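You operate a simulated robot arm through the tools that you are given. There is no shell and no other tool. Be economical: measure what you need, move in short steps, check, and stop when the job is done.

The job below is to be done with a simulated two-armed robot. You get a single attempt, and the scene is never put back.

TASK
Pour the pan into the white cup and switch off the warming plate.
Fine: the pan is on the plate, the cup in the drawer; stand it on the tank bench, drawer closed, pan back on the plate; no spill to speak of. Where these are worked on the way, their far stop is far enough and under half their travel is too little: drawer of the tank bench.
Where things are to end (x, y in the base frame): white cup within 60 mm of [650, 520].

The check looks at the end state, three seconds after you hand in, the way a careful person would. Anything else that was tipped, shoved, dropped, spilled or broken makes it a failure.

THE ROBOT
Two 7-joint arms with two-finger parallel grippers on one trunk, hanging from a carriage that runs on a rail from [-723, 7] to [1457, -13] (x, y) and turns from -313 to 375 degrees about z. Base frame: it is fixed where the carriage stands at the start and does not move with it; the origin is on the floor, on the carriage's upright axis, x ahead of it, y to its left, z up. Lengths are in mm, angles in degrees, forces in N, time in s.
The left shoulder is at the start at [40, 161, 1188], the right one opposite. With the tool pointing down near the work surface each hand reaches from about 100 to 340 mm from the robot's upright axis, wherever it stands, measured 20 degrees to its own side. Places, roughly: drawer of the tank bench [600, 200, 800]; knob of the warming plate [700, 200, 900]; small pan (27x11x9 cm) [300, 700, 300]; top of the tank bench [500, 400, 900]; warming plate [500, 100, 900]. Payload 4.4 kg a hand.
The TCP of each hand is the grasp point between the finger pads, 23 mm short of the fingertips. In the tool frame z runs along the fingers and y along their closing line. Largest opening 94 mm; finger width 38, thickness 10; the body of the gripper, 54 by 96 mm, starts 39 mm behind the TCP.
Orientation is that of the tool frame in the base frame, as [roll, pitch, yaw] about the fixed x, y, z axes, in that order (R = Rz(yaw) Ry(pitch) Rx(roll)). With the fingers straight down and closing along the base's y, the tool's x points along the base's -x, its y along +y and its z along -z.

THE INTERFACE
- The arms move only by the tool play_rows. It takes "left_steps", "right_steps" or both (then of equal length, played together; a hand with none holds still); each is a list of rows, each a list of 3 entries, a list of its own where there are three numbers: the turn, a rotation vector about the tool's x, y, z in units of 8 degrees (1.0 is 8 degrees), then the shift along the tool's x, y, z in units of 30 mm (1.0 is 30 mm), then the gripper command, from -1 (shut) to 1 (fully open), values between in proportion. In form: [[[ax, ay, az], [tx, ty, tz], fingers], ...]. A call has 1 to 8 rows; each row shifts and turns the commanded pose from where the row before left it, along the tool's axes as they then stand. A call with a number of a shift or a turn outside -1 to 1 is refused whole. Rows are played at 5 a second. More than 50 mm and 8.6 degrees between two rows, or a gripper value outside its range, and nothing of the call is played. A pose out of reach is approached as far as the arm can. The call stops where the force on the tool passes 40 N (or 10 N more than at its start, if that is more) or the arm is blocked; 0.2 s more then pass. The fingers move at their own pace (about 45 mm/s each) and stop on an object; they squeeze with about 38 N. The grip force told is the motor's: it shows also when the fingers shut on nothing. Time passes only in rows, and 0.2 s behind the last, so rows that do not move let the fingers close. It gives the time, the measured TCP pose, the force on the tool (base axes), the opening and the grip force at its end, in the units of the frame above (readings bear some noise), with the torque about the TCP (base axes, N m) and any sound that the robot's microphone picked up.
- Cameras (640 x 400 px; columns grow to the right, rows downward): "scene" is now at [216.2, 31.1, 1467.8]; the picture's right is [0.31, -0.95, 0.00], its down [-0.83, -0.27, -0.49] and it looks along [0.47, 0.15, -0.87] (base axes); focal length 214 px, centre (320, 200). "left" rides on the left gripper at [86, -16, -74] in its tool frame; the picture's right is [0.18, 0.98, 0.00], its down [-0.58, 0.11, -0.81] and it looks along [-0.79, 0.15, 0.59] (tool axes); focal length 243 px, centre (320, 200). "right" rides on the right gripper at [86, 16, -74] in its tool frame; the picture's right is [-0.18, 0.98, 0.00], its down [-0.58, -0.11, -0.81] and it looks along [-0.79, -0.15, 0.59] (tool axes); focal length 243 px, centre (320, 200). There is no depth. A picture from a camera that has moved, and an enlarged one, comes with that camera's place and axes in the base frame and with its lens. The place of the scene camera against the robot may be out by one fixed shift of up to 18 mm in any direction.
- camera(camera): a new picture of that camera. No time passes.
- slide_trunk(by): slides the trunk up (or, below 0, down) by that many mm; the arms and the scene camera ride with it, the base frame stays. It gives what a move gives, with no picture.
- roll_base(legs): drives the robot by 1 to 6 legs, each [ahead, left, turn to the left] in mm, mm and degrees, along the robot's own axes; the way and the turn of a leg run together, so that a leg with both is an arc; at most 1500 mm and 180 degrees a leg. The arms and the cameras ride along, it lands a little off, and it stops where it bumps. It keeps to its track: a leg is cut to what the track allows. It gives what a move gives.
- pan_tilt(pan, tilt): turns the head with the scene camera to pan (to the left, within 86 degrees either way) and tilt (down, from -29 to 69), counted from straight ahead of the robot. It gives what a move gives.
- zoom(camera, box): a new picture of the part [left, top, right, bottom] of that camera's present view, enlarged. No time passes.
- close_job(): hands the job in; it is judged then, once.

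Work in short steps. Places have to be worked out from the pictures, the camera data and where the tool is seen: move nearer, look again, correct. Check each grasp and each placing, and mend what went wrong. You have 120 turns and 108 pictures in all, those below and enlarged ones among them. Open the grippers and draw the arms clear of the work before you hand the job in, unless the task says otherwise; then end with one line.

The tools are called after "Request:" by a JSON object that holds its "op" and its "data". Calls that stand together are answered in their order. play_rows: Moves the arms, as the interface text tells. Its arguments: {"type":"object","properties":{"left_steps":{"type":"array"},"right_steps":{"type":"array"}},"required":[]} The other tools are called the same way: slide_trunk (by) slides the trunk up or down; roll_base (legs) drives the base; pan_tilt (pan, tilt) turns the head that bears the scene camera; camera (camera) takes a picture; zoom (camera, box) takes an enlarged picture of a part of a camera's view; close_job () hands the job in.

At the start:

```text
clock: 0.0
left_ee_pos: [432.8, 303.5, 1274.2]
left_ee_rot: [-180.0, 0.0, 179.9]
left_ft_force: [0.1, -0.6, 0.3]
left_torque: [0.0, 0.01, 0.0]
left_grip_width: 94.0
left_grasp_force: 0.1
right_ee_pos: [448.5, -7.1, 1273.7]
right_ee_rot: [180.0, 0.0, 179.9]
right_ft_force: [-0.5, -0.2, 0.5]
right_torque: [0.01, -0.01, -0.02]
right_grip_width: 94.1
right_grasp_force: 0.1
trunk travel left (down, up): [-325.0, 445.0]
robot x, y, heading: [1.4, 4.0, 0.1]
head pan, tilt: [18.0, 60.5]
```

scene: 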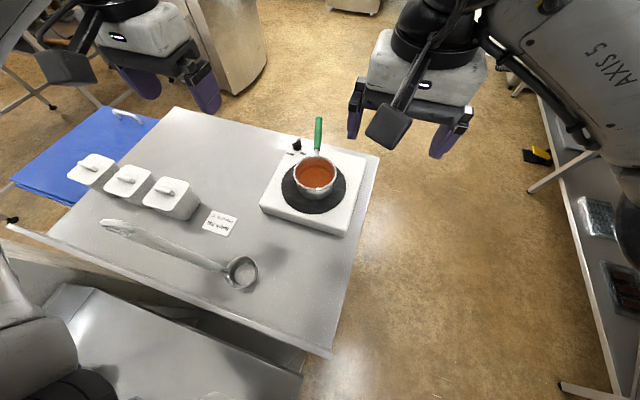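
right: 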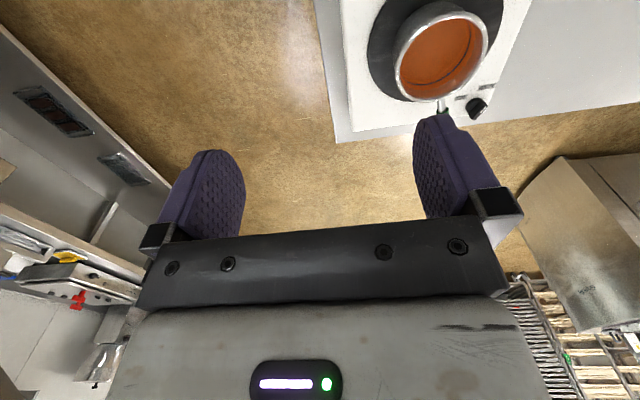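
left: 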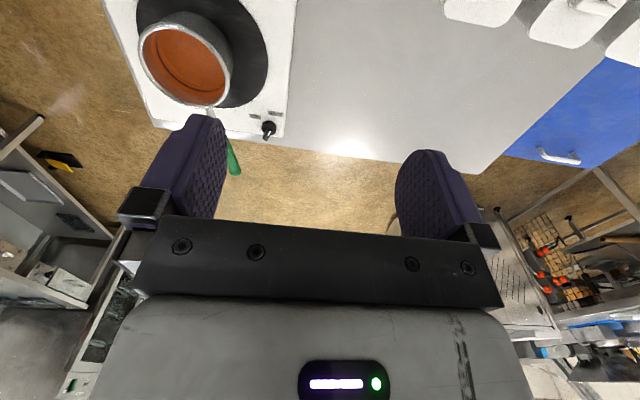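

I see the pan on the plate about (590,170), with the knob beyond it. I'll look closer at the bench and for the drawer.

Request:
{"op": "zoom", "data": {"camera": "scene", "box": [0, 90, 400, 400]}}

Request:
{"op": "zoom", "data": {"camera": "scene", "box": [240, 100, 400, 250]}}

```text
1.29 times, centred on (200, 245) of scene
camera zoom: at [216.2, 31.1, 1467.8], right [0.31, -0.95, 0.0], down [-0.83, -0.27, -0.49], along [0.47, 0.15, -0.87], focal length 277 px, centre (475, 142)
```

zoom: 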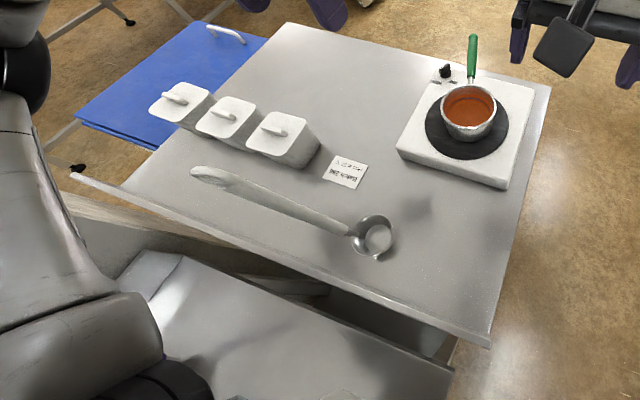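

```text
2.67 times, centred on (320, 175) of scene
camera zoom: at [216.2, 31.1, 1467.8], right [0.31, -0.95, 0.0], down [-0.83, -0.27, -0.49], along [0.47, 0.15, -0.87], focal length 572 px, centre (320, 267)
```

zoom: 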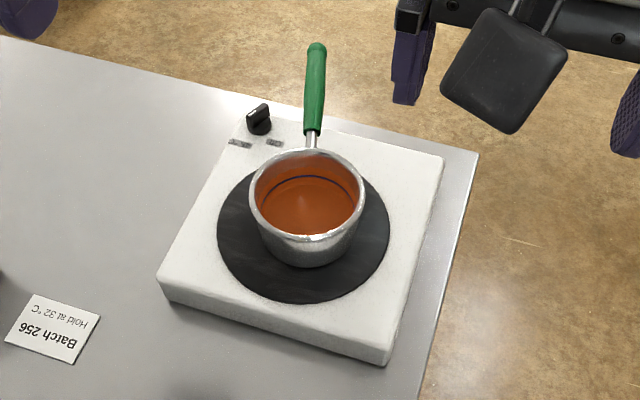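

The drawer isn't clear from here. I'll pan the head for other views.

Request:
{"op": "pan_tilt", "data": {"pan": 60, "tilt": 50}}

Request:
{"op": "camera", "data": {"camera": "scene"}}

Request:
{"op": "pan_tilt", "data": {"pan": 0, "tilt": 20}}

Request:
{"op": "camera", "data": {"camera": "scene"}}

```text
clock: 1.1
left_ee_pos: [432.6, 304.5, 1274.2]
left_ee_rot: [-180.0, 0.0, 179.9]
left_ft_force: [-0.5, -0.1, -0.2]
left_torque: [-0.02, 0.0, -0.03]
left_grip_width: 93.8
left_grasp_force: 0.0
right_ee_pos: [448.2, -6.9, 1273.1]
right_ee_rot: [-180.0, 0.0, -180.0]
right_ft_force: [0.3, -1.0, 0.7]
right_torque: [-0.01, -0.01, 0.01]
right_grip_width: 94.0
right_grasp_force: 0.1
trunk travel left (down, up): [-325.0, 445.0]
robot x, y, heading: [-2.6, 1.1, 0.1]
head pan, tilt: [60.0, 50.0]
```

```text
102 pictures are left
camera scene: at [192.0, 77.4, 1481.0], right [0.87, -0.5, 0.0], down [-0.38, -0.66, -0.64], along [0.32, 0.56, -0.77], focal length 214 px, centre (320, 200)
```

scene: 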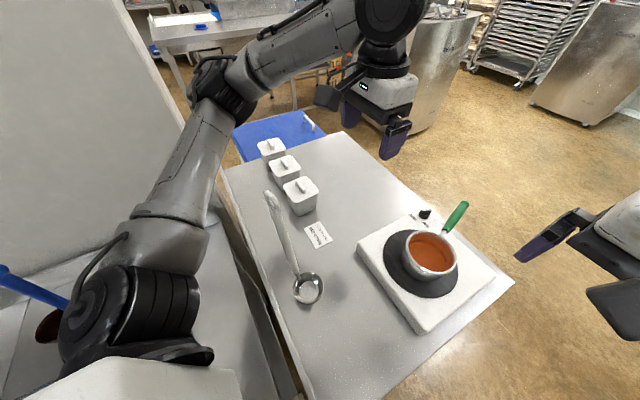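

```text
clock: 2.4
left_ee_pos: [432.7, 303.9, 1274.5]
left_ee_rot: [179.9, 0.1, 180.0]
left_ft_force: [-0.7, 0.1, 0.0]
left_torque: [0.02, -0.01, 0.0]
left_grip_width: 94.1
left_grasp_force: 0.0
right_ee_pos: [449.8, -7.1, 1273.0]
right_ee_rot: [180.0, -0.1, -180.0]
right_ft_force: [0.4, -0.7, -0.2]
right_torque: [-0.03, -0.01, -0.02]
right_grip_width: 94.1
right_grasp_force: 0.0
trunk travel left (down, up): [-325.0, 445.0]
robot x, y, heading: [-0.2, 1.9, 0.2]
head pan, tilt: [0.0, 20.0]
```

```text
101 pictures are left
camera scene: at [246.5, 10.8, 1526.6], right [0.0, -1.0, 0.0], down [-0.34, 0.0, -0.94], along [0.94, 0.0, -0.34], focal length 214 px, centre (320, 200)
```

scene: 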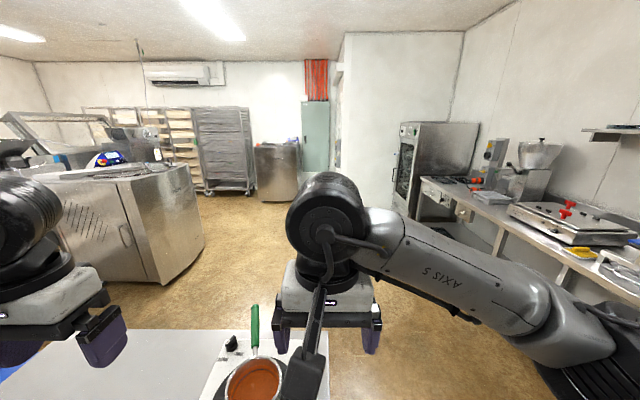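

The drawer likely faces +x (knob and label face that way). I'll raise the trunk to clear the bench, drive along the rail to the far side, and turn round.

Request:
{"op": "slide_trunk", "data": {"by": 300}}

Request:
{"op": "roll_base", "data": {"legs": [[1400, 0, 0], [0, 0, 170]]}}

Request:
{"op": "pan_tilt", "data": {"pan": -20, "tilt": 40}}

Request:
{"op": "camera", "data": {"camera": "scene"}}

```text
clock: 5.4
left_ee_pos: [432.4, 303.9, 1574.6]
left_ee_rot: [179.9, -0.1, -179.9]
left_ft_force: [0.7, -0.2, -0.1]
left_torque: [-0.01, -0.01, 0.01]
left_grip_width: 94.0
left_grasp_force: 0.2
right_ee_pos: [447.8, -7.5, 1573.1]
right_ee_rot: [180.0, 0.0, 180.0]
right_ft_force: [-0.2, 0.3, 0.0]
right_torque: [-0.04, 0.0, 0.01]
right_grip_width: 93.7
right_grasp_force: 0.1
trunk travel left (down, up): [-625.0, 145.0]
robot x, y, heading: [-1.7, 1.0, -0.1]
head pan, tilt: [0.0, 20.0]
```

```text
clock: 19.4
left_ee_pos: [921.8, -241.7, 1574.5]
left_ee_rot: [-180.0, 0.0, -9.5]
left_ft_force: [0.0, -0.3, -0.3]
left_torque: [0.0, 0.01, 0.03]
left_grip_width: 94.1
left_grasp_force: 0.0
right_ee_pos: [958.1, 69.1, 1572.2]
right_ee_rot: [180.0, 0.0, -9.5]
right_ft_force: [0.7, -0.4, 0.4]
right_torque: [-0.02, -0.01, 0.0]
right_grip_width: 94.1
right_grasp_force: 0.1
trunk travel left (down, up): [-625.0, 145.0]
robot x, y, heading: [1396.4, -12.2, 170.5]
head pan, tilt: [0.0, 20.0]
```

```text
clock: 20.2
left_ee_pos: [922.6, -241.8, 1573.2]
left_ee_rot: [-180.0, 0.0, -9.5]
left_ft_force: [-0.8, -0.7, -0.3]
left_torque: [0.03, 0.03, 0.03]
left_grip_width: 94.0
left_grasp_force: 0.1
right_ee_pos: [959.6, 69.3, 1572.9]
right_ee_rot: [179.9, 0.0, -9.5]
right_ft_force: [1.3, -0.8, 0.0]
right_torque: [0.02, 0.01, 0.0]
right_grip_width: 94.1
right_grasp_force: 0.0
trunk travel left (down, up): [-625.0, 145.0]
robot x, y, heading: [1398.6, -12.2, 170.5]
head pan, tilt: [-20.0, 40.0]
```

```text
100 pictures are left
camera scene: at [1160.9, 66.5, 1795.2], right [0.49, 0.87, 0.0], down [0.56, -0.32, -0.77], along [-0.67, 0.38, -0.64], focal length 214 px, centre (320, 200)
```

scene: 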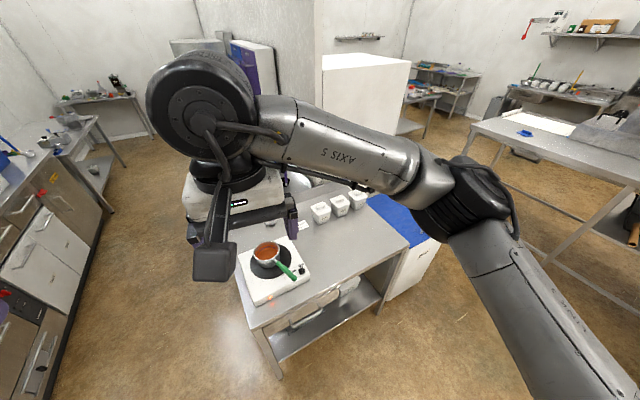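

Request:
{"op": "zoom", "data": {"camera": "scene", "box": [220, 180, 450, 380]}}

```text
2.00 times, centred on (335, 280) of scene
camera zoom: at [1160.9, 66.5, 1795.2], right [0.49, 0.87, 0.0], down [0.56, -0.32, -0.77], along [-0.67, 0.38, -0.64], focal length 429 px, centre (290, 40)
```

zoom: 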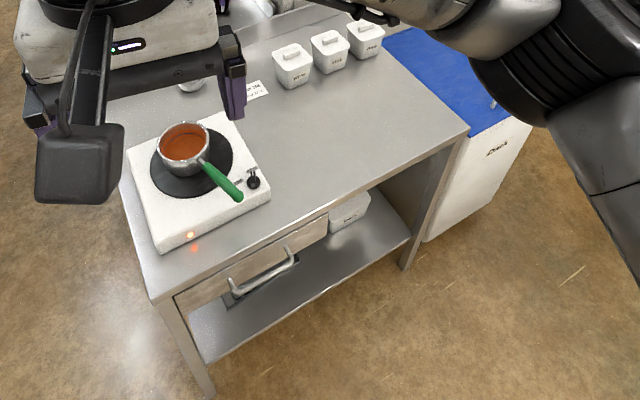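

The drawer with a bar handle is on this +x side, under the plate. I'll square up, lower the trunk, and look.

Request:
{"op": "roll_base", "data": {"legs": [[0, 0, 9.5]]}}

Request:
{"op": "slide_trunk", "data": {"by": -400}}

Request:
{"op": "pan_tilt", "data": {"pan": -20, "tilt": 45}}

Request:
{"op": "camera", "data": {"camera": "scene"}}

Request:
{"op": "camera", "data": {"camera": "right"}}

```text
clock: 21.3
left_ee_pos: [966.3, -318.3, 1574.2]
left_ee_rot: [180.0, -0.1, 0.3]
left_ft_force: [-0.5, 1.2, -0.1]
left_torque: [-0.02, -0.02, -0.01]
left_grip_width: 93.9
left_grasp_force: 0.1
right_ee_pos: [951.4, -6.3, 1573.5]
right_ee_rot: [-179.9, -0.1, 0.2]
right_ft_force: [0.6, 0.2, 0.9]
right_torque: [0.0, 0.01, 0.0]
right_grip_width: 93.9
right_grasp_force: 0.1
trunk travel left (down, up): [-625.0, 145.0]
robot x, y, heading: [1400.9, -15.5, -179.9]
head pan, tilt: [-20.0, 40.0]
```

```text
clock: 25.1
left_ee_pos: [967.2, -317.6, 1174.6]
left_ee_rot: [-180.0, 0.0, 0.2]
left_ft_force: [-0.1, -0.4, 0.7]
left_torque: [-0.02, 0.0, 0.02]
left_grip_width: 94.1
left_grasp_force: 0.0
right_ee_pos: [950.6, -7.4, 1173.6]
right_ee_rot: [-179.9, 0.0, 0.2]
right_ft_force: [0.4, -0.3, 0.4]
right_torque: [-0.01, -0.01, 0.01]
right_grip_width: 93.7
right_grasp_force: 0.1
trunk travel left (down, up): [-225.0, 545.0]
robot x, y, heading: [1401.5, -14.8, -179.6]
head pan, tilt: [-20.0, 40.0]
```

```text
clock: 25.8
left_ee_pos: [967.3, -317.4, 1175.3]
left_ee_rot: [180.0, 0.0, 0.2]
left_ft_force: [0.1, -0.4, 0.2]
left_torque: [0.0, 0.0, 0.0]
left_grip_width: 93.9
left_grasp_force: 0.1
right_ee_pos: [951.6, -6.2, 1173.1]
right_ee_rot: [179.9, 0.0, 0.3]
right_ft_force: [-0.9, -0.9, -0.3]
right_torque: [-0.02, 0.01, 0.02]
right_grip_width: 94.0
right_grasp_force: 0.0
trunk travel left (down, up): [-225.0, 545.0]
robot x, y, heading: [1395.5, -15.2, -179.9]
head pan, tilt: [-20.0, 45.0]
```

```text
98 pictures are left
camera scene: at [1156.2, 25.3, 1387.9], right [0.34, 0.94, 0.0], down [0.66, -0.24, -0.71], along [-0.67, 0.24, -0.71], focal length 214 px, centre (320, 200)
```

scene: 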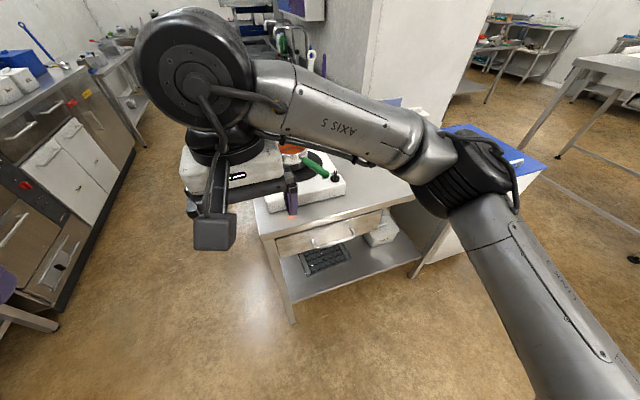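

```text
97 pictures are left
camera right: at [1036.6, -22.7, 1247.3], right [-0.18, -0.98, 0.0], down [-0.58, 0.11, 0.81], along [-0.79, 0.15, -0.59], focal length 243 px, centre (320, 200)
```

right: 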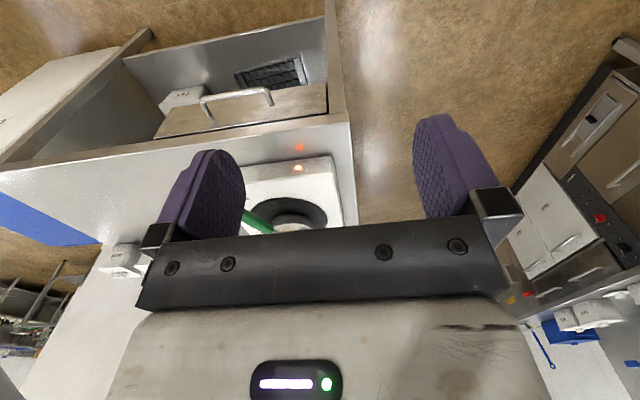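

The handle is near (800, 195, ~800). I'll turn the right hand to point forward (-x) while shifting it to y≈200.

Request:
{"op": "play_rows", "data": {"right_steps": [[[0, -1, 0], [0, -0.63, 0], 1], [[0, -1, 0], [0, -0.63, 0], 1], [[0, -1, 0], [0, -0.63, 0], 1], [[0, -1, 0], [0, -0.63, 0], 1], [[0, -1, 0], [0, -0.63, 0], 1], [[0, -1, 0], [0, -0.63, 0], 1], [[0, -1, 0], [0, -0.63, 0], 1], [[0, -1, 0], [0, -0.63, 0], 1]]}}

Request:
{"op": "play_rows", "data": {"right_steps": [[[0, -1, 0], [0, -0.63, 0], 1], [[0, -1, 0], [0, -0.63, 0], 1], [[0, -1, 0], [0, -0.63, 0], 1], [[0, -0.25, 0], [0, 0, 0], 1]]}}

Request:
{"op": "camera", "data": {"camera": "right"}}

Request:
{"op": "camera", "data": {"camera": "scene"}}

```text
clock: 27.6
left_ee_pos: [966.2, -317.3, 1173.6]
left_ee_rot: [-180.0, 0.0, 0.2]
left_ft_force: [-0.5, 0.0, -0.1]
left_torque: [-0.03, -0.02, -0.01]
left_grip_width: 94.0
left_grasp_force: 0.0
right_ee_pos: [951.3, 144.8, 1174.8]
right_ee_rot: [-179.9, 64.1, 0.2]
right_ft_force: [0.1, 0.6, 0.4]
right_torque: [-0.01, -0.01, 0.01]
right_grip_width: 93.8
right_grasp_force: 0.1
trunk travel left (down, up): [-225.0, 545.0]
robot x, y, heading: [1398.2, -10.5, -179.7]
head pan, tilt: [-20.0, 45.0]
```

```text
clock: 28.6
left_ee_pos: [967.0, -317.6, 1175.0]
left_ee_rot: [-180.0, 0.0, 0.2]
left_ft_force: [-1.0, -0.6, 0.5]
left_torque: [-0.03, -0.02, -0.05]
left_grip_width: 93.9
left_grasp_force: 0.0
right_ee_pos: [932.2, 200.6, 1179.3]
right_ee_rot: [-2.7, 89.9, 177.5]
right_ft_force: [-0.6, -0.1, 0.8]
right_torque: [0.03, 0.02, -0.01]
right_grip_width: 94.2
right_grasp_force: 0.1
right hand out of reach, approached as far as the arm can: row 3
trunk travel left (down, up): [-225.0, 545.0]
robot x, y, heading: [1399.5, -15.1, -179.8]
head pan, tilt: [-20.0, 45.0]
```

```text
96 pictures are left
camera right: at [1005.8, 183.9, 1093.0], right [0.0, -0.98, 0.18], down [0.81, 0.11, 0.58], along [-0.59, 0.15, 0.79], focal length 243 px, centre (320, 200)
```

right: 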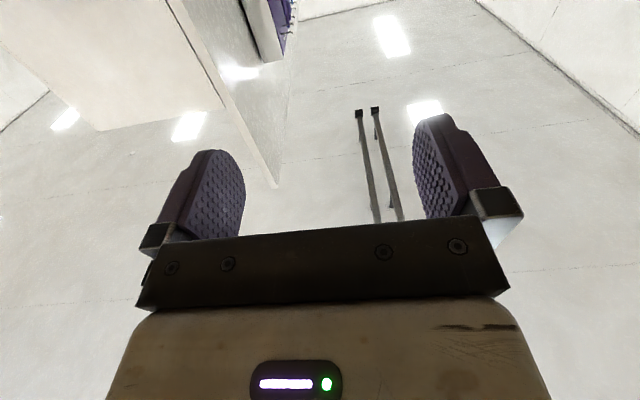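

```text
95 pictures are left
camera scene: at [1156.1, 25.0, 1388.0], right [0.34, 0.94, 0.0], down [0.67, -0.24, -0.71], along [-0.67, 0.24, -0.71], focal length 214 px, centre (320, 200)
```

scene: 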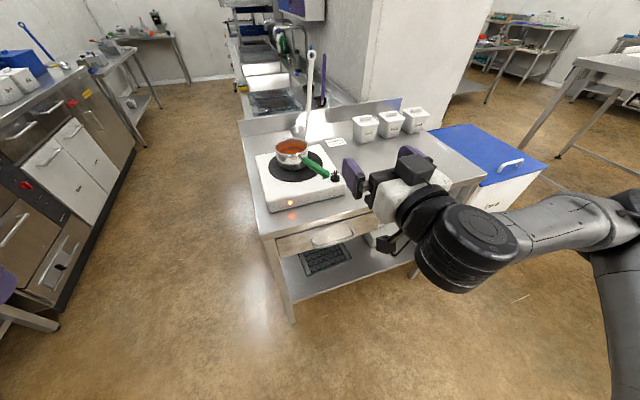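

Hand is now horizontal. Zoom the scene for the handle, pan, and the finger positions to calibrate the camera.

Request:
{"op": "zoom", "data": {"camera": "scene", "box": [230, 110, 470, 260]}}

```text
2.67 times, centred on (350, 185) of scene
camera zoom: at [1156.1, 25.0, 1388.0], right [0.34, 0.94, 0.0], down [0.67, -0.24, -0.71], along [-0.67, 0.24, -0.71], focal length 572 px, centre (240, 240)
```

zoom: 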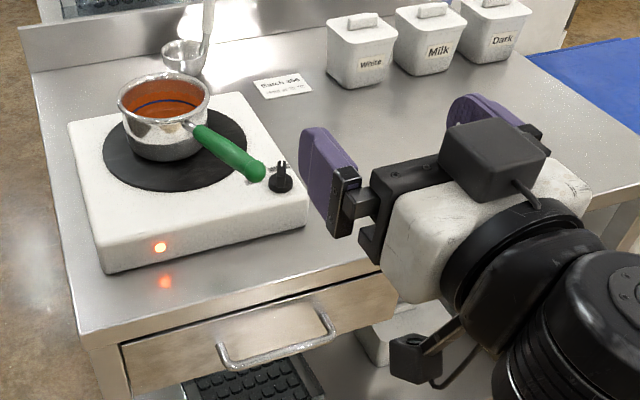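

The scene camera agrees within about 10 mm. Handle estimate is about (797,200,785). Roll the right hand 90° about its axis so that the fingers close vertically, and lower the trunk.

Request:
{"op": "play_rows", "data": {"right_steps": [[[0, 0, 1], [0, 0, 0], 1], [[0, 0, 1], [0, 0, 0], 1], [[0, 0, 1], [0, 0, 0], 1], [[0, 0, 1], [0, 0, 0], 1], [[0, 0, 1], [0, 0, 0], 1], [[0, 0, 1], [0, 0, 0], 1], [[0, 0, 1], [0, 0, 0], 1], [[0, 0, 1], [0, 0, 0], 1]]}}

Request:
{"op": "play_rows", "data": {"right_steps": [[[0, 0, 1], [0, 0, 0], 1], [[0, 0, 1], [0, 0, 0], 1], [[0, 0, 1], [0, 0, 0], 1], [[0, 0, 0.25], [0, 0, 0], 1]]}}

Request:
{"op": "slide_trunk", "data": {"by": -215}}

Request:
{"op": "camera", "data": {"camera": "right"}}

```text
clock: 30.4
left_ee_pos: [967.4, -318.7, 1173.2]
left_ee_rot: [-180.0, 0.0, 0.3]
left_ft_force: [0.6, 0.6, 0.3]
left_torque: [-0.04, 0.01, 0.03]
left_grip_width: 94.0
left_grasp_force: 0.0
right_ee_pos: [931.5, 200.3, 1179.2]
right_ee_rot: [90.1, 26.0, -89.7]
right_ft_force: [-0.6, -0.5, -0.3]
right_torque: [0.0, -0.02, -0.02]
right_grip_width: 94.1
right_grasp_force: 0.1
right hand out of reach, approached as far as the arm can: row 2
trunk travel left (down, up): [-225.0, 545.0]
robot x, y, heading: [1396.8, -14.6, -180.0]
head pan, tilt: [-20.0, 45.0]
```

```text
clock: 31.4
left_ee_pos: [967.8, -316.5, 1175.0]
left_ee_rot: [-180.0, 0.0, 0.1]
left_ft_force: [0.4, 0.6, -0.6]
left_torque: [0.0, 0.02, -0.01]
left_grip_width: 94.0
left_grasp_force: 0.1
right_ee_pos: [932.1, 200.3, 1179.5]
right_ee_rot: [89.9, -0.1, -89.9]
right_ft_force: [0.9, -0.4, 0.0]
right_torque: [-0.01, -0.02, 0.0]
right_grip_width: 94.2
right_grasp_force: 0.1
trunk travel left (down, up): [-225.0, 545.0]
robot x, y, heading: [1398.3, -13.1, -179.9]
head pan, tilt: [-20.0, 45.0]
```

```text
clock: 33.6
left_ee_pos: [967.2, -317.6, 959.3]
left_ee_rot: [-179.9, 0.0, 0.3]
left_ft_force: [-0.8, 0.9, -0.2]
left_torque: [-0.06, 0.02, 0.01]
left_grip_width: 94.0
left_grasp_force: 0.2
right_ee_pos: [932.1, 199.5, 963.6]
right_ee_rot: [90.0, 0.0, -89.8]
right_ft_force: [0.0, 0.2, 1.0]
right_torque: [0.01, -0.01, -0.03]
right_grip_width: 94.2
right_grasp_force: 0.0
trunk travel left (down, up): [-10.0, 760.0]
robot x, y, heading: [1400.6, -11.5, -179.8]
head pan, tilt: [-20.0, 45.0]
```

```text
93 pictures are left
camera right: at [1006.2, 113.5, 980.3], right [0.0, 0.18, 0.98], down [0.8, 0.58, -0.11], along [-0.59, 0.79, -0.15], focal length 243 px, centre (320, 200)
```

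right: 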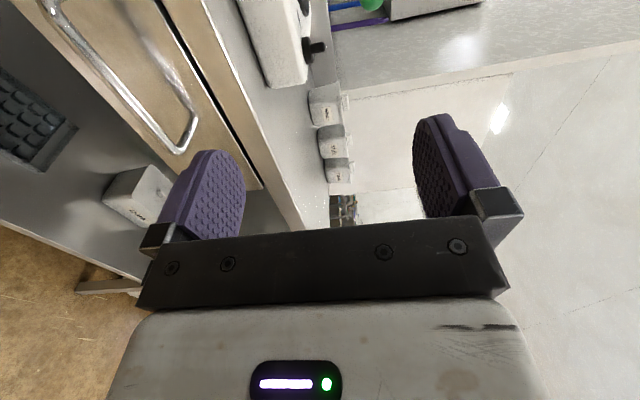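

Triangulating the two wrist views puts the bar at about x=818, y=118–247, z=813. Lower the hand to that height at y≈183, with fingers half open.

Request:
{"op": "play_rows", "data": {"right_steps": [[[0, 0, 0], [0.5, -1, 0], 0], [[0, 0, 0], [0, -1, 0], 0], [[0, 0, 0], [0, -1, 0], 0], [[0, 0, 0], [0, -1, 0], 0], [[0, 0, 0], [0, -1, 0], 0], [[0, 0, 0], [0, 0, 0], 0]]}}

Request:
{"op": "camera", "data": {"camera": "right"}}

Request:
{"op": "camera", "data": {"camera": "scene"}}

```text
clock: 35.0
left_ee_pos: [966.7, -318.4, 959.6]
left_ee_rot: [180.0, 0.0, 0.2]
left_ft_force: [-0.2, 0.8, 0.1]
left_torque: [0.03, -0.01, 0.03]
left_grip_width: 94.1
left_grasp_force: 0.1
right_ee_pos: [928.9, 188.0, 953.9]
right_ee_rot: [89.8, 0.3, -89.1]
right_ft_force: [0.6, -0.3, 0.0]
right_torque: [0.02, 0.01, 0.01]
right_grip_width: 46.8
right_grasp_force: 0.2
right hand out of reach, approached as far as the arm can: row 1, 2, 3, 4, 5
trunk travel left (down, up): [-10.0, 760.0]
robot x, y, heading: [1397.1, -12.7, -180.0]
head pan, tilt: [-20.0, 45.0]
```

```text
92 pictures are left
camera right: at [1004.9, 102.3, 969.4], right [0.0, 0.18, 0.98], down [0.8, 0.59, -0.11], along [-0.6, 0.78, -0.14], focal length 243 px, centre (320, 200)
```

right: 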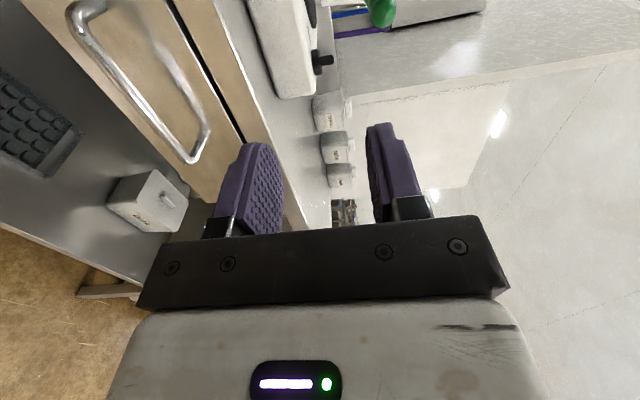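

```text
91 pictures are left
camera scene: at [1156.2, 25.3, 1172.9], right [0.34, 0.94, 0.0], down [0.67, -0.24, -0.71], along [-0.67, 0.24, -0.71], focal length 214 px, centre (320, 200)
```

scene: 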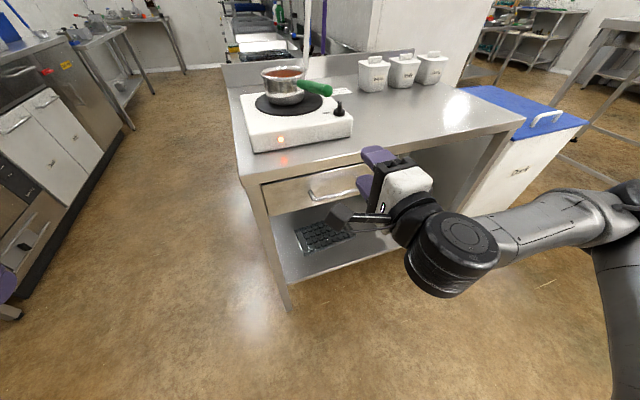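

It looks too folded rather than too far. I'll extend forward, then down.

Request:
{"op": "play_rows", "data": {"right_steps": [[[0, 0, 0], [0, 0, 1], 0], [[0, 0, 0], [0, 0, 1], 0], [[0, 0, 0], [0, -1, 0], 0], [[0, 0, 0], [0, -1, 0], 0], [[0, 0, 0], [0, -1, 0], 0]]}}

```text
clock: 36.2
left_ee_pos: [967.0, -320.6, 959.1]
left_ee_rot: [179.9, 0.0, 0.2]
left_ft_force: [-0.7, -0.1, 1.2]
left_torque: [0.01, -0.01, -0.03]
left_grip_width: 94.0
left_grasp_force: 0.1
right_ee_pos: [871.4, 167.4, 941.6]
right_ee_rot: [90.8, -0.2, -89.5]
right_ft_force: [0.9, -0.1, -0.4]
right_torque: [-0.01, 0.04, 0.0]
right_grip_width: 47.1
right_grasp_force: 0.1
right hand out of reach, approached as far as the arm can: row 3, 4, 5
trunk travel left (down, up): [-10.0, 760.0]
robot x, y, heading: [1399.8, -12.0, -179.8]
head pan, tilt: [-20.0, 45.0]
```

A wrist limit stops horizontal fingers from going that low. I'll raise the trunk and tilt the fingers 45° down instead, approaching the bar from above-front.

Request:
{"op": "slide_trunk", "data": {"by": 200}}

Request:
{"op": "play_rows", "data": {"right_steps": [[[1, 0, 0], [0, 0, -0.3], 0], [[1, 0, 0], [0, 0, -0.3], 0], [[1, 0, 0], [0, 0, -0.3], 0], [[1, 0, 0], [0, 0, -0.3], 0], [[1, 0, 0], [0, 0, 0], 0], [[0.6, 0, 0], [0, 0, 0], 0]]}}

Request:
{"op": "roll_base", "data": {"legs": [[60, 0, 0]]}}

```text
clock: 38.4
left_ee_pos: [967.4, -318.9, 1159.9]
left_ee_rot: [-180.0, 0.0, 0.2]
left_ft_force: [0.8, 0.3, -0.2]
left_torque: [0.01, 0.0, 0.02]
left_grip_width: 93.8
left_grasp_force: 0.1
right_ee_pos: [872.7, 169.8, 1141.6]
right_ee_rot: [90.8, -0.1, -89.6]
right_ft_force: [-0.2, -0.4, -0.2]
right_torque: [-0.02, 0.0, 0.01]
right_grip_width: 46.9
right_grasp_force: 0.1
trunk travel left (down, up): [-210.0, 560.0]
robot x, y, heading: [1397.8, -11.8, -180.1]
head pan, tilt: [-20.0, 45.0]
```

```text
clock: 39.8
left_ee_pos: [967.6, -318.8, 1157.7]
left_ee_rot: [180.0, 0.0, 0.1]
left_ft_force: [-0.4, -0.8, -0.1]
left_torque: [-0.03, 0.02, -0.03]
left_grip_width: 94.1
left_grasp_force: 0.1
right_ee_pos: [906.5, 169.3, 1150.6]
right_ee_rot: [135.8, -0.1, -89.5]
right_ft_force: [0.9, 0.5, -0.3]
right_torque: [-0.05, -0.04, 0.01]
right_grip_width: 47.0
right_grasp_force: 0.1
trunk travel left (down, up): [-210.0, 560.0]
robot x, y, heading: [1400.9, -9.8, -180.0]
head pan, tilt: [-20.0, 45.0]
```

```text
clock: 40.8
left_ee_pos: [906.1, -317.2, 1160.4]
left_ee_rot: [-179.9, 0.0, 0.2]
left_ft_force: [-0.9, -0.2, 0.2]
left_torque: [-0.01, -0.04, 0.02]
left_grip_width: 94.1
left_grasp_force: 0.1
right_ee_pos: [847.1, 168.8, 1151.0]
right_ee_rot: [135.6, -0.1, -89.5]
right_ft_force: [0.5, 0.5, 0.3]
right_torque: [-0.03, -0.03, -0.04]
right_grip_width: 46.7
right_grasp_force: 0.1
trunk travel left (down, up): [-210.0, 560.0]
robot x, y, heading: [1337.4, -12.9, -180.0]
head pan, tilt: [-20.0, 45.0]
```

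Move down to a pre-grasp 70 mm off the bar along the tilted approach.

Request:
{"op": "play_rows", "data": {"right_steps": [[[0, 0, 0], [-0.06, -0.91, 0.79], 0], [[0, 0, 0], [-0.06, -0.91, 0.79], 0], [[0, 0, 0], [-0.06, -0.91, 0.79], 0], [[0, 0, 0], [-0.06, -0.91, 0.79], 0], [[0, 0, 0], [-0.06, -0.91, 0.79], 0], [[0, 0, 0], [-0.06, -0.91, 0.79], 0], [[0, 0, 0], [-0.06, -0.91, 0.79], 0], [[0, 0, 0], [-0.06, -0.91, 0.79], 0]]}}

Request:
{"op": "camera", "data": {"camera": "right"}}

Request:
{"op": "camera", "data": {"camera": "scene"}}

```text
clock: 42.6
left_ee_pos: [907.9, -317.0, 1158.4]
left_ee_rot: [180.0, 0.0, 0.2]
left_ft_force: [0.4, -0.6, -0.4]
left_torque: [0.03, 0.03, -0.02]
left_grip_width: 94.0
left_grasp_force: 0.0
right_ee_pos: [871.2, 182.0, 858.9]
right_ee_rot: [135.6, -0.1, -89.5]
right_ft_force: [0.2, 0.3, 0.3]
right_torque: [0.0, -0.03, -0.03]
right_grip_width: 47.2
right_grasp_force: 0.1
trunk travel left (down, up): [-210.0, 560.0]
robot x, y, heading: [1342.6, -11.6, -179.9]
head pan, tilt: [-20.0, 45.0]
```

```text
90 pictures are left
camera right: at [912.1, 96.3, 924.2], right [-0.7, 0.18, 0.69], down [0.64, 0.59, 0.5], along [-0.31, 0.79, -0.53], focal length 243 px, centre (320, 200)
```

right: 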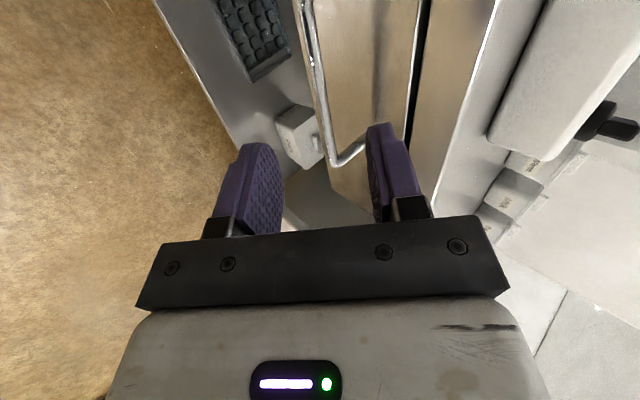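

```text
89 pictures are left
camera scene: at [1097.5, 25.8, 1372.9], right [0.34, 0.94, 0.0], down [0.67, -0.24, -0.71], along [-0.66, 0.24, -0.71], focal length 214 px, centre (320, 200)
```

scene: 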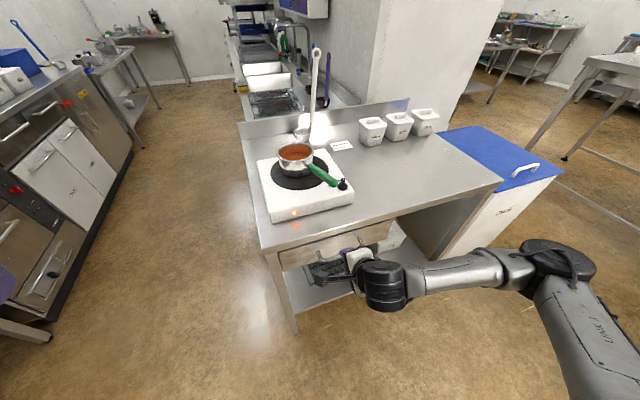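

Bar confirmed at about (816, –, 806). Advance 68 mm along the fingers and close.

Request:
{"op": "play_rows", "data": {"right_steps": [[[0, 0, 0], [0, 0, 0.8], -0.2], [[0, 0, 0], [0, 0, 0.8], -0.2], [[0, 0, 0], [0, 0, 0.67], -0.2], [[0, 0, 0], [0, 0, 0], -1], [[0, 0, 0], [0, 0, 0], -1], [[0, 0, 0], [0, 0, 0], -1], [[0, 0, 0], [0, 0, 0], -1]]}}

Request:
{"op": "camera", "data": {"camera": "right"}}

```text
clock: 44.2
left_ee_pos: [908.9, -318.5, 1157.5]
left_ee_rot: [180.0, -0.1, 0.1]
left_ft_force: [0.1, -0.4, 0.5]
left_torque: [-0.02, -0.01, -0.01]
left_grip_width: 94.1
left_grasp_force: 0.1
right_ee_pos: [826.1, 183.9, 812.2]
right_ee_rot: [135.7, 0.0, -89.5]
right_ft_force: [14.3, -0.9, 9.7]
right_torque: [0.17, -0.05, -0.22]
right_grip_width: 0.0
right_grasp_force: 37.5
trunk travel left (down, up): [-210.0, 560.0]
robot x, y, heading: [1339.5, -14.1, -179.8]
head pan, tilt: [-20.0, 45.0]
```

```text
88 pictures are left
camera right: at [866.6, 97.1, 875.6], right [-0.7, 0.18, 0.69], down [0.64, 0.59, 0.5], along [-0.31, 0.79, -0.53], focal length 243 px, centre (320, 200)
```

right: 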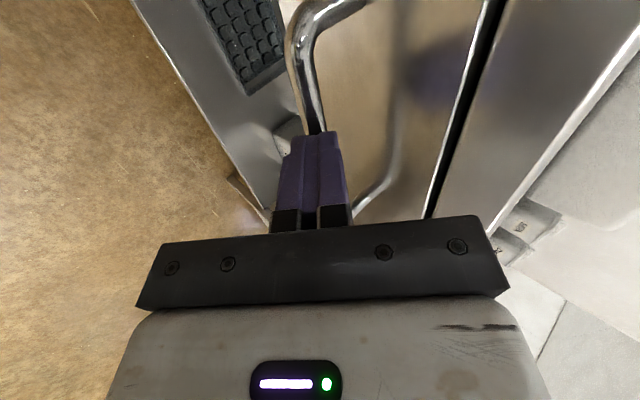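

Fingers closed just short, with the tips resting on the bar. Back off, open, and go about 22 mm deeper.

Request:
{"op": "play_rows", "data": {"right_steps": [[[0, 0, 0], [0, 0, -0.7], -1], [[0, 0, 0], [0, 0, 0], -0.15], [[0, 0, 0], [0, 0, 0], -0.15], [[0, 0, 0], [0, 0, 0.5], -0.15], [[0, 0, 0], [0, 0, 0.5], -0.15], [[0, 0, 0], [0, 0, 0.4], -0.15]]}}

Request:
{"op": "play_rows", "data": {"right_steps": [[[0, 0, 0], [0, 0, 0], -1], [[0, 0, 0], [0, 0, 0], -1], [[0, 0, 0], [0, 0, 0], -1]]}}

Request:
{"op": "camera", "data": {"camera": "right"}}

```text
clock: 45.6
left_ee_pos: [907.9, -317.9, 1159.3]
left_ee_rot: [-179.9, 0.0, 0.1]
left_ft_force: [0.1, 0.1, 0.0]
left_torque: [0.0, 0.01, 0.03]
left_grip_width: 93.9
left_grasp_force: 0.1
right_ee_pos: [810.0, 183.9, 798.2]
right_ee_rot: [135.5, -0.1, -89.5]
right_ft_force: [-0.2, 0.6, 0.5]
right_torque: [0.02, -0.01, -0.02]
right_grip_width: 40.0
right_grasp_force: 0.1
trunk travel left (down, up): [-210.0, 560.0]
robot x, y, heading: [1339.1, -10.4, -179.6]
head pan, tilt: [-20.0, 45.0]
```

```text
clock: 46.4
left_ee_pos: [909.3, -317.4, 1157.9]
left_ee_rot: [-180.0, 0.1, 0.1]
left_ft_force: [0.1, -0.2, 0.4]
left_torque: [-0.03, 0.01, -0.02]
left_grip_width: 94.1
left_grasp_force: 0.0
right_ee_pos: [810.7, 183.3, 795.7]
right_ee_rot: [135.9, -0.2, -89.7]
right_ft_force: [0.7, 1.2, -12.7]
right_torque: [-1.46, -0.03, -0.94]
right_grip_width: 12.2
right_grasp_force: 45.2
trunk travel left (down, up): [-210.0, 560.0]
robot x, y, heading: [1340.5, -12.3, -179.9]
head pan, tilt: [-20.0, 45.0]
```

```text
87 pictures are left
camera right: at [851.6, 97.1, 860.9], right [-0.71, 0.18, 0.68], down [0.64, 0.59, 0.5], along [-0.31, 0.79, -0.53], focal length 243 px, centre (320, 200)
```

right: 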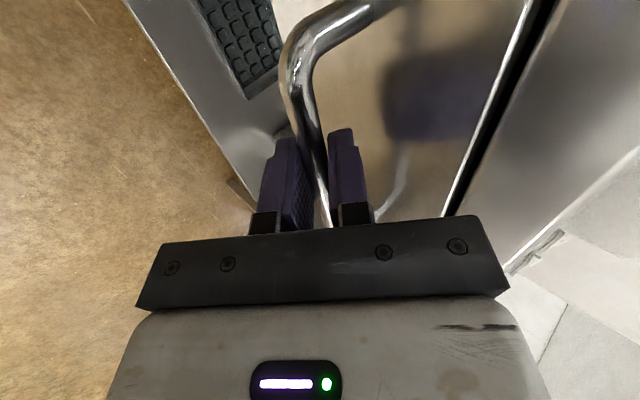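

Gripped (12 mm). Pull by driving the base back.

Request:
{"op": "roll_base", "data": {"legs": [[-100, 0, 0]]}}

Request:
{"op": "camera", "data": {"camera": "scene"}}

```text
clock: 47.5
left_ee_pos: [1006.7, -318.2, 1158.4]
left_ee_rot: [-180.0, -0.1, 0.0]
left_ft_force: [0.4, -0.1, 0.1]
left_torque: [-0.02, 0.03, -0.01]
left_grip_width: 94.0
left_grasp_force: 0.1
right_ee_pos: [910.5, 182.2, 797.4]
right_ee_rot: [135.8, -0.2, -89.5]
right_ft_force: [-0.6, 0.3, -20.8]
right_torque: [-1.32, -0.05, -1.11]
right_grip_width: 11.6
right_grasp_force: 44.1
trunk travel left (down, up): [-210.0, 560.0]
robot x, y, heading: [1439.6, -9.0, -179.8]
head pan, tilt: [-20.0, 45.0]
```

```text
86 pictures are left
camera scene: at [1196.8, 25.0, 1372.4], right [0.34, 0.94, 0.0], down [0.67, -0.24, -0.71], along [-0.66, 0.24, -0.71], focal length 214 px, centre (320, 200)
```

scene: 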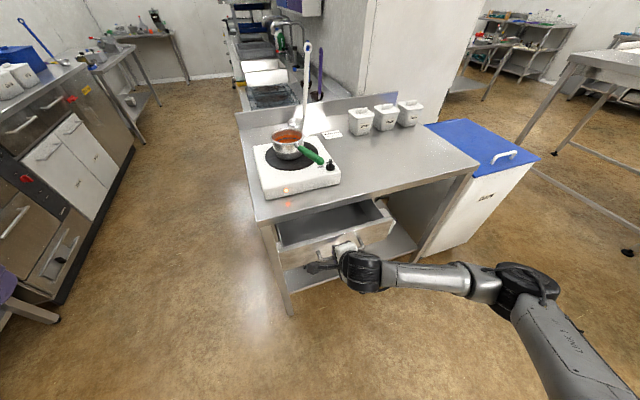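

It opened 100 mm. The rail ends here, so I'll pull the rest with the arm.

Request:
{"op": "play_rows", "data": {"right_steps": [[[0, 0, 0], [0, -0.6, -0.6], -1], [[0, 0, 0], [0, -0.6, -0.6], -1], [[0, 0, 0], [0, -0.6, -0.6], -1], [[0, 0, 0], [0, -0.6, -0.6], -1], [[0, 0, 0], [0, -0.6, -0.6], -1], [[0, 0, 0], [0, -0.6, -0.6], -1], [[0, 0, 0], [0, -0.6, -0.6], -1]]}}

Request:
{"op": "camera", "data": {"camera": "scene"}}

```text
clock: 48.7
left_ee_pos: [1005.7, -316.9, 1158.2]
left_ee_rot: [-179.9, 0.0, 0.0]
left_ft_force: [-0.5, -0.8, 0.9]
left_torque: [0.07, 0.0, 0.01]
left_grip_width: 93.9
left_grasp_force: 0.1
right_ee_pos: [1022.5, 173.4, 798.2]
right_ee_rot: [136.4, -5.2, -92.8]
right_ft_force: [-0.9, 19.4, 2.1]
right_torque: [2.21, 0.03, 0.34]
right_grip_width: 14.7
right_grasp_force: 44.9
right hand out of reach, approached as far as the arm can: row 5
trunk travel left (down, up): [-210.0, 560.0]
robot x, y, heading: [1440.1, -7.5, 180.0]
head pan, tilt: [-20.0, 45.0]
stopped in row 5 (right hand): the force on the tool passed its limit at 54 N (the readings are from after the stop); the commanded pose is now the measured one
```

```text
85 pictures are left
camera scene: at [1195.6, 26.6, 1373.5], right [0.34, 0.94, 0.0], down [0.66, -0.24, -0.71], along [-0.66, 0.24, -0.71], focal length 214 px, centre (320, 200)
```

scene: 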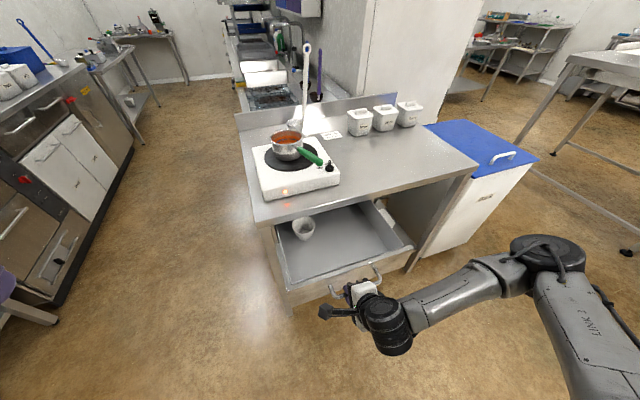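

Drawer is open ~212 mm and the arm is too folded to continue this way. The cup is visible. Release and retract, then look at the cup.

Request:
{"op": "play_rows", "data": {"right_steps": [[[0, 0, 0], [0, 0, 0], -0.1], [[0, 0, 0], [0, 0, 0], -0.1], [[0, 0, 0], [0, 0, -0.7], -0.1], [[0, 0, 0], [0, 0, -0.7], -0.1], [[0, 0, 0], [0, 0.6, -0.7], -0.1], [[0, 0, 0], [0, 0.7, -0.7], -0.1], [[0, 0, 0], [0, 0.7, -0.7], -0.1], [[0, 0, 0], [0, 0.7, -0.7], -0.1]]}}

Request:
{"op": "zoom", "data": {"camera": "scene", "box": [230, 110, 470, 310]}}

```text
clock: 50.5
left_ee_pos: [1006.0, -317.6, 1159.5]
left_ee_rot: [-180.0, 0.1, 0.0]
left_ft_force: [-0.1, -0.2, -0.2]
left_torque: [0.0, 0.0, 0.03]
left_grip_width: 93.8
left_grasp_force: 0.1
right_ee_pos: [1009.9, 176.4, 930.3]
right_ee_rot: [136.6, -5.8, -92.1]
right_ft_force: [0.6, 0.7, -0.3]
right_torque: [0.01, -0.02, 0.01]
right_grip_width: 42.1
right_grasp_force: 0.2
right hand out of reach, approached as far as the arm can: row 4, 5, 6, 7, 8
trunk travel left (down, up): [-210.0, 560.0]
robot x, y, heading: [1439.7, -9.8, 179.9]
head pan, tilt: [-20.0, 45.0]
```

```text
2.00 times, centred on (350, 210) of scene
camera zoom: at [1195.8, 25.9, 1372.9], right [0.34, 0.94, 0.0], down [0.66, -0.24, -0.71], along [-0.66, 0.24, -0.71], focal length 429 px, centre (260, 180)
```

zoom: 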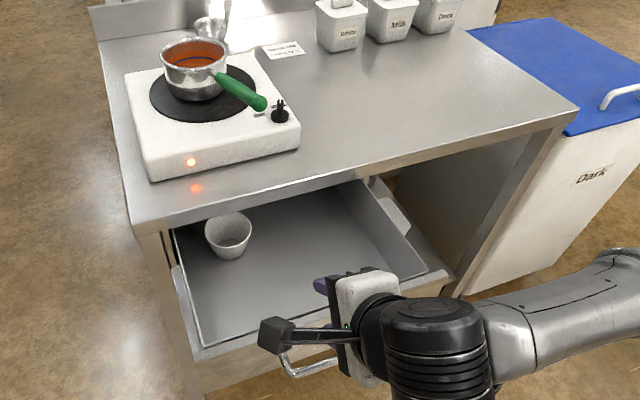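

I need the drawer further out to get above the cup. Turn the hand vertical so I can hook the fingers inside the drawer front.

Request:
{"op": "play_rows", "data": {"right_steps": [[[1, 0, 0], [0, 0, 0], -1], [[1, 0, 0], [0, 0, 0], -1], [[1, 0, 0], [0, 0, 0], -1], [[1, 0, 0], [0, 0, 0], -1], [[1, 0, 0], [0, 0, 0], -1], [[0.4, 0, 0], [0, 0, 0], -1]]}}

Request:
{"op": "camera", "data": {"camera": "scene"}}

Request:
{"op": "camera", "data": {"camera": "right"}}

```text
clock: 51.9
left_ee_pos: [1006.1, -317.7, 1160.1]
left_ee_rot: [180.0, 0.0, 0.0]
left_ft_force: [0.2, 0.6, -0.9]
left_torque: [-0.01, 0.02, -0.04]
left_grip_width: 94.0
left_grasp_force: 0.0
right_ee_pos: [1010.8, 173.7, 929.8]
right_ee_rot: [179.8, -5.9, -92.1]
right_ft_force: [-0.6, -0.1, 0.4]
right_torque: [0.0, -0.01, -0.01]
right_grip_width: 0.3
right_grasp_force: 38.2
trunk travel left (down, up): [-210.0, 560.0]
robot x, y, heading: [1436.9, -10.9, 179.9]
head pan, tilt: [-20.0, 45.0]
```

```text
83 pictures are left
camera scene: at [1195.9, 25.8, 1372.9], right [0.34, 0.94, 0.0], down [0.66, -0.24, -0.71], along [-0.66, 0.24, -0.71], focal length 214 px, centre (320, 200)
```

scene: 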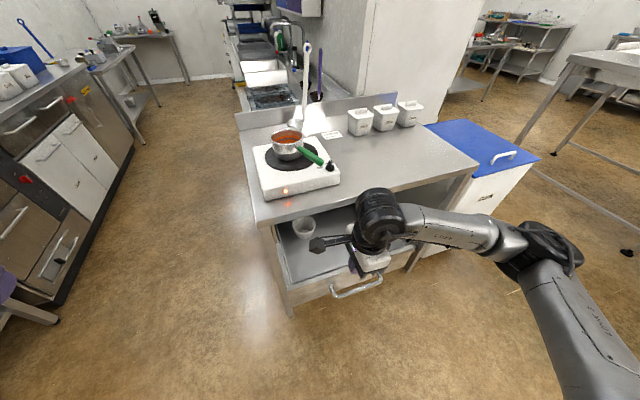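

```text
82 pictures are left
camera right: at [991.7, 96.5, 1012.2], right [-0.98, 0.22, -0.02], down [0.14, 0.66, 0.74], along [0.17, 0.72, -0.67], focal length 243 px, centre (320, 200)
```

right: 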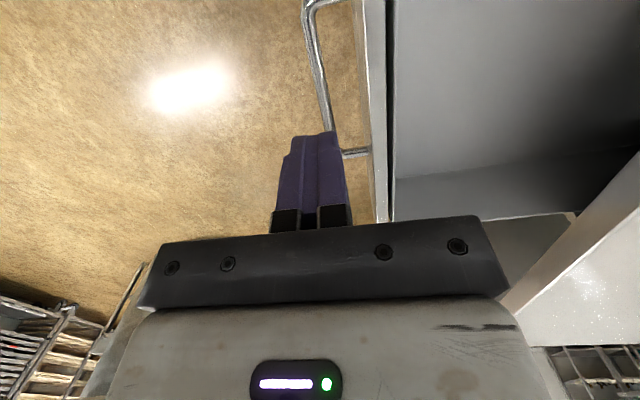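

The drawer's front panel is at x≈960–978. Move inside it (x≈930), lower, then pull +x.

Request:
{"op": "play_rows", "data": {"right_steps": [[[0, 0, 0], [0, 0.9, 0], -1], [[0, 0, 0], [0, 0.9, 0], -1], [[0, 0, 0], [0, 0.9, 0], -1], [[0, 0, 0], [0, 0, 0.8], -1], [[0, 0, 0], [0, 0, 0.8], -1], [[0, 0, 0], [0, 0, 0.8], -1], [[0, 0, 0], [0, 0, 0.8], -1]]}}

Request:
{"op": "camera", "data": {"camera": "right"}}

```text
clock: 53.5
left_ee_pos: [1005.7, -317.8, 1159.3]
left_ee_rot: [179.9, 0.1, -0.1]
left_ft_force: [-0.7, 0.3, -0.8]
left_torque: [0.0, -0.03, 0.0]
left_grip_width: 93.6
left_grasp_force: 0.0
right_ee_pos: [927.9, 168.6, 832.9]
right_ee_rot: [179.8, -5.9, -92.1]
right_ft_force: [-0.6, -0.1, 0.2]
right_torque: [0.0, 0.02, 0.03]
right_grip_width: 0.2
right_grasp_force: 38.3
trunk travel left (down, up): [-210.0, 560.0]
robot x, y, heading: [1433.9, -11.4, 179.9]
head pan, tilt: [-20.0, 45.0]
```

```text
81 pictures are left
camera right: at [908.5, 90.4, 915.4], right [-0.98, 0.22, -0.01], down [0.14, 0.66, 0.74], along [0.17, 0.72, -0.67], focal length 243 px, centre (320, 200)
```

right: 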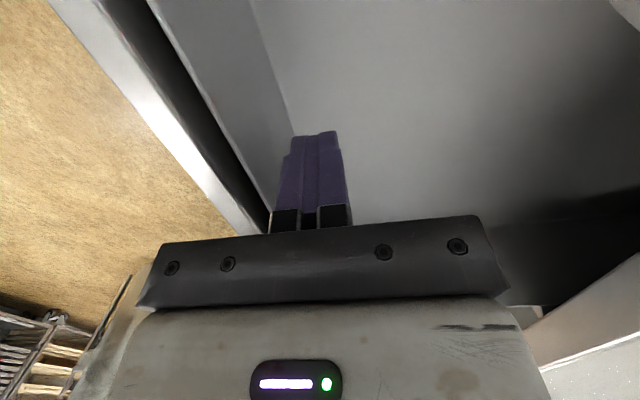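

Fingers are inside behind the front panel. Pull +x until it stops.

Request:
{"op": "play_rows", "data": {"right_steps": [[[0, 0, 0], [0, -0.7, 0], -1], [[0, 0, 0], [0, -0.7, 0], -1], [[0, 0, 0], [0, -0.7, 0], -1], [[0, 0, 0], [0, -0.7, 0], -1], [[0, 0, 0], [0, -0.7, 0], -1], [[0, 0, 0], [0, -0.7, 0], -1]]}}

Request:
{"op": "camera", "data": {"camera": "scene"}}

```text
clock: 54.9
left_ee_pos: [1005.4, -317.5, 1158.1]
left_ee_rot: [-180.0, -0.1, 0.0]
left_ft_force: [-0.5, -0.2, -0.6]
left_torque: [0.0, 0.02, 0.02]
left_grip_width: 94.0
left_grasp_force: 0.1
right_ee_pos: [1054.5, 162.9, 834.5]
right_ee_rot: [179.8, -6.0, -92.2]
right_ft_force: [0.2, -0.3, -0.8]
right_torque: [-0.02, 0.0, 0.0]
right_grip_width: 0.0
right_grasp_force: 37.6
trunk travel left (down, up): [-210.0, 560.0]
robot x, y, heading: [1438.3, -9.0, 180.0]
head pan, tilt: [-20.0, 45.0]
```

```text
80 pictures are left
camera scene: at [1196.4, 25.7, 1372.8], right [0.34, 0.94, 0.0], down [0.66, -0.24, -0.71], along [-0.66, 0.24, -0.71], focal length 214 px, centre (320, 200)
```

scene: 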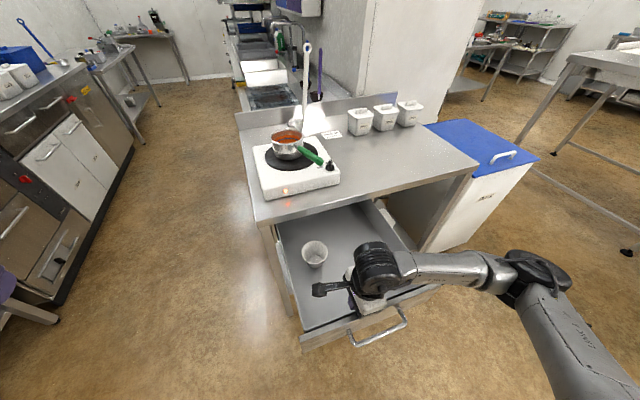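

The drawer is now open ~300 mm and the cup is at about (881,125). Lift the hand out and try rolling another 90° so the wrist camera ends up on top.

Request:
{"op": "play_rows", "data": {"right_steps": [[[0, 0, 0], [0, 0.3, -1], -1], [[0, 0, 0], [0, 0, -1], -1], [[0, 0, 0], [0, 0, -1], -1], [[0, 0, 0], [0, 0, -1], -1], [[0, 0, 0], [0, 0, -1], 0], [[0, 0, 1], [0, 0, 0], 1], [[0, 0, 1], [0, 0, 0], 1], [[0, 0, 1], [0, 0, 0], 1]]}}

Request:
{"op": "play_rows", "data": {"right_steps": [[[0, 0, 1], [0, 0, 0], 1], [[0, 0, 1], [0, 0, 0], 1], [[0, 0, 1], [0, 0, 0], 1], [[0, 0, 1], [0, 0, 0], 1], [[0, 0, 1], [0, 0, 0], 1], [[0, 0, 1], [0, 0, 0], 1], [[0, 0, 1], [0, 0, 0], 1], [[0, 0, 1], [0, 0, 0], 1]]}}

Request:
{"op": "camera", "data": {"camera": "scene"}}

```text
clock: 56.7
left_ee_pos: [1006.6, -317.1, 1158.3]
left_ee_rot: [179.9, 0.0, 0.1]
left_ft_force: [1.2, 0.4, -0.4]
left_torque: [0.0, -0.01, 0.0]
left_grip_width: 94.0
left_grasp_force: 0.2
right_ee_pos: [1047.1, 179.0, 982.8]
right_ee_rot: [-177.8, -5.6, -116.4]
right_ft_force: [0.3, 0.3, -0.3]
right_torque: [0.0, -0.01, 0.0]
right_grip_width: 85.4
right_grasp_force: 0.0
trunk travel left (down, up): [-210.0, 560.0]
robot x, y, heading: [1437.7, -13.1, 180.0]
head pan, tilt: [-20.0, 45.0]
```

```text
clock: 58.5
left_ee_pos: [1006.4, -316.2, 1158.6]
left_ee_rot: [-179.9, 0.0, -0.1]
left_ft_force: [0.0, -0.6, -0.5]
left_torque: [0.04, 0.02, -0.01]
left_grip_width: 94.0
left_grasp_force: 0.0
right_ee_pos: [1046.7, 179.5, 983.6]
right_ee_rot: [-174.1, -0.6, 179.6]
right_ft_force: [-0.3, -0.3, 1.5]
right_torque: [0.02, 0.02, -0.02]
right_grip_width: 93.9
right_grasp_force: 0.0
trunk travel left (down, up): [-210.0, 560.0]
robot x, y, heading: [1438.6, -11.9, 180.0]
head pan, tilt: [-20.0, 45.0]
```

```text
79 pictures are left
camera scene: at [1195.9, 25.8, 1372.9], right [0.34, 0.94, 0.0], down [0.66, -0.24, -0.71], along [-0.66, 0.24, -0.71], focal length 214 px, centre (320, 200)
```

scene: 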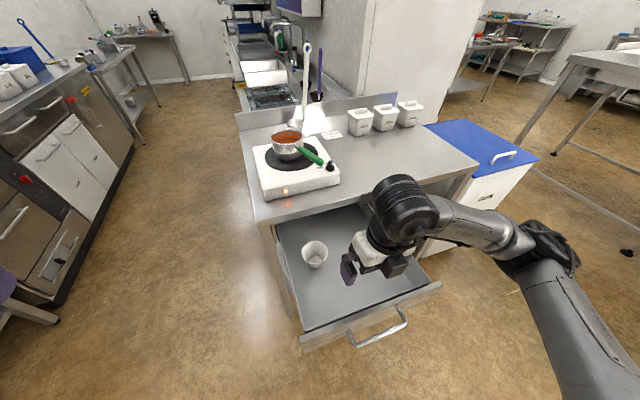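

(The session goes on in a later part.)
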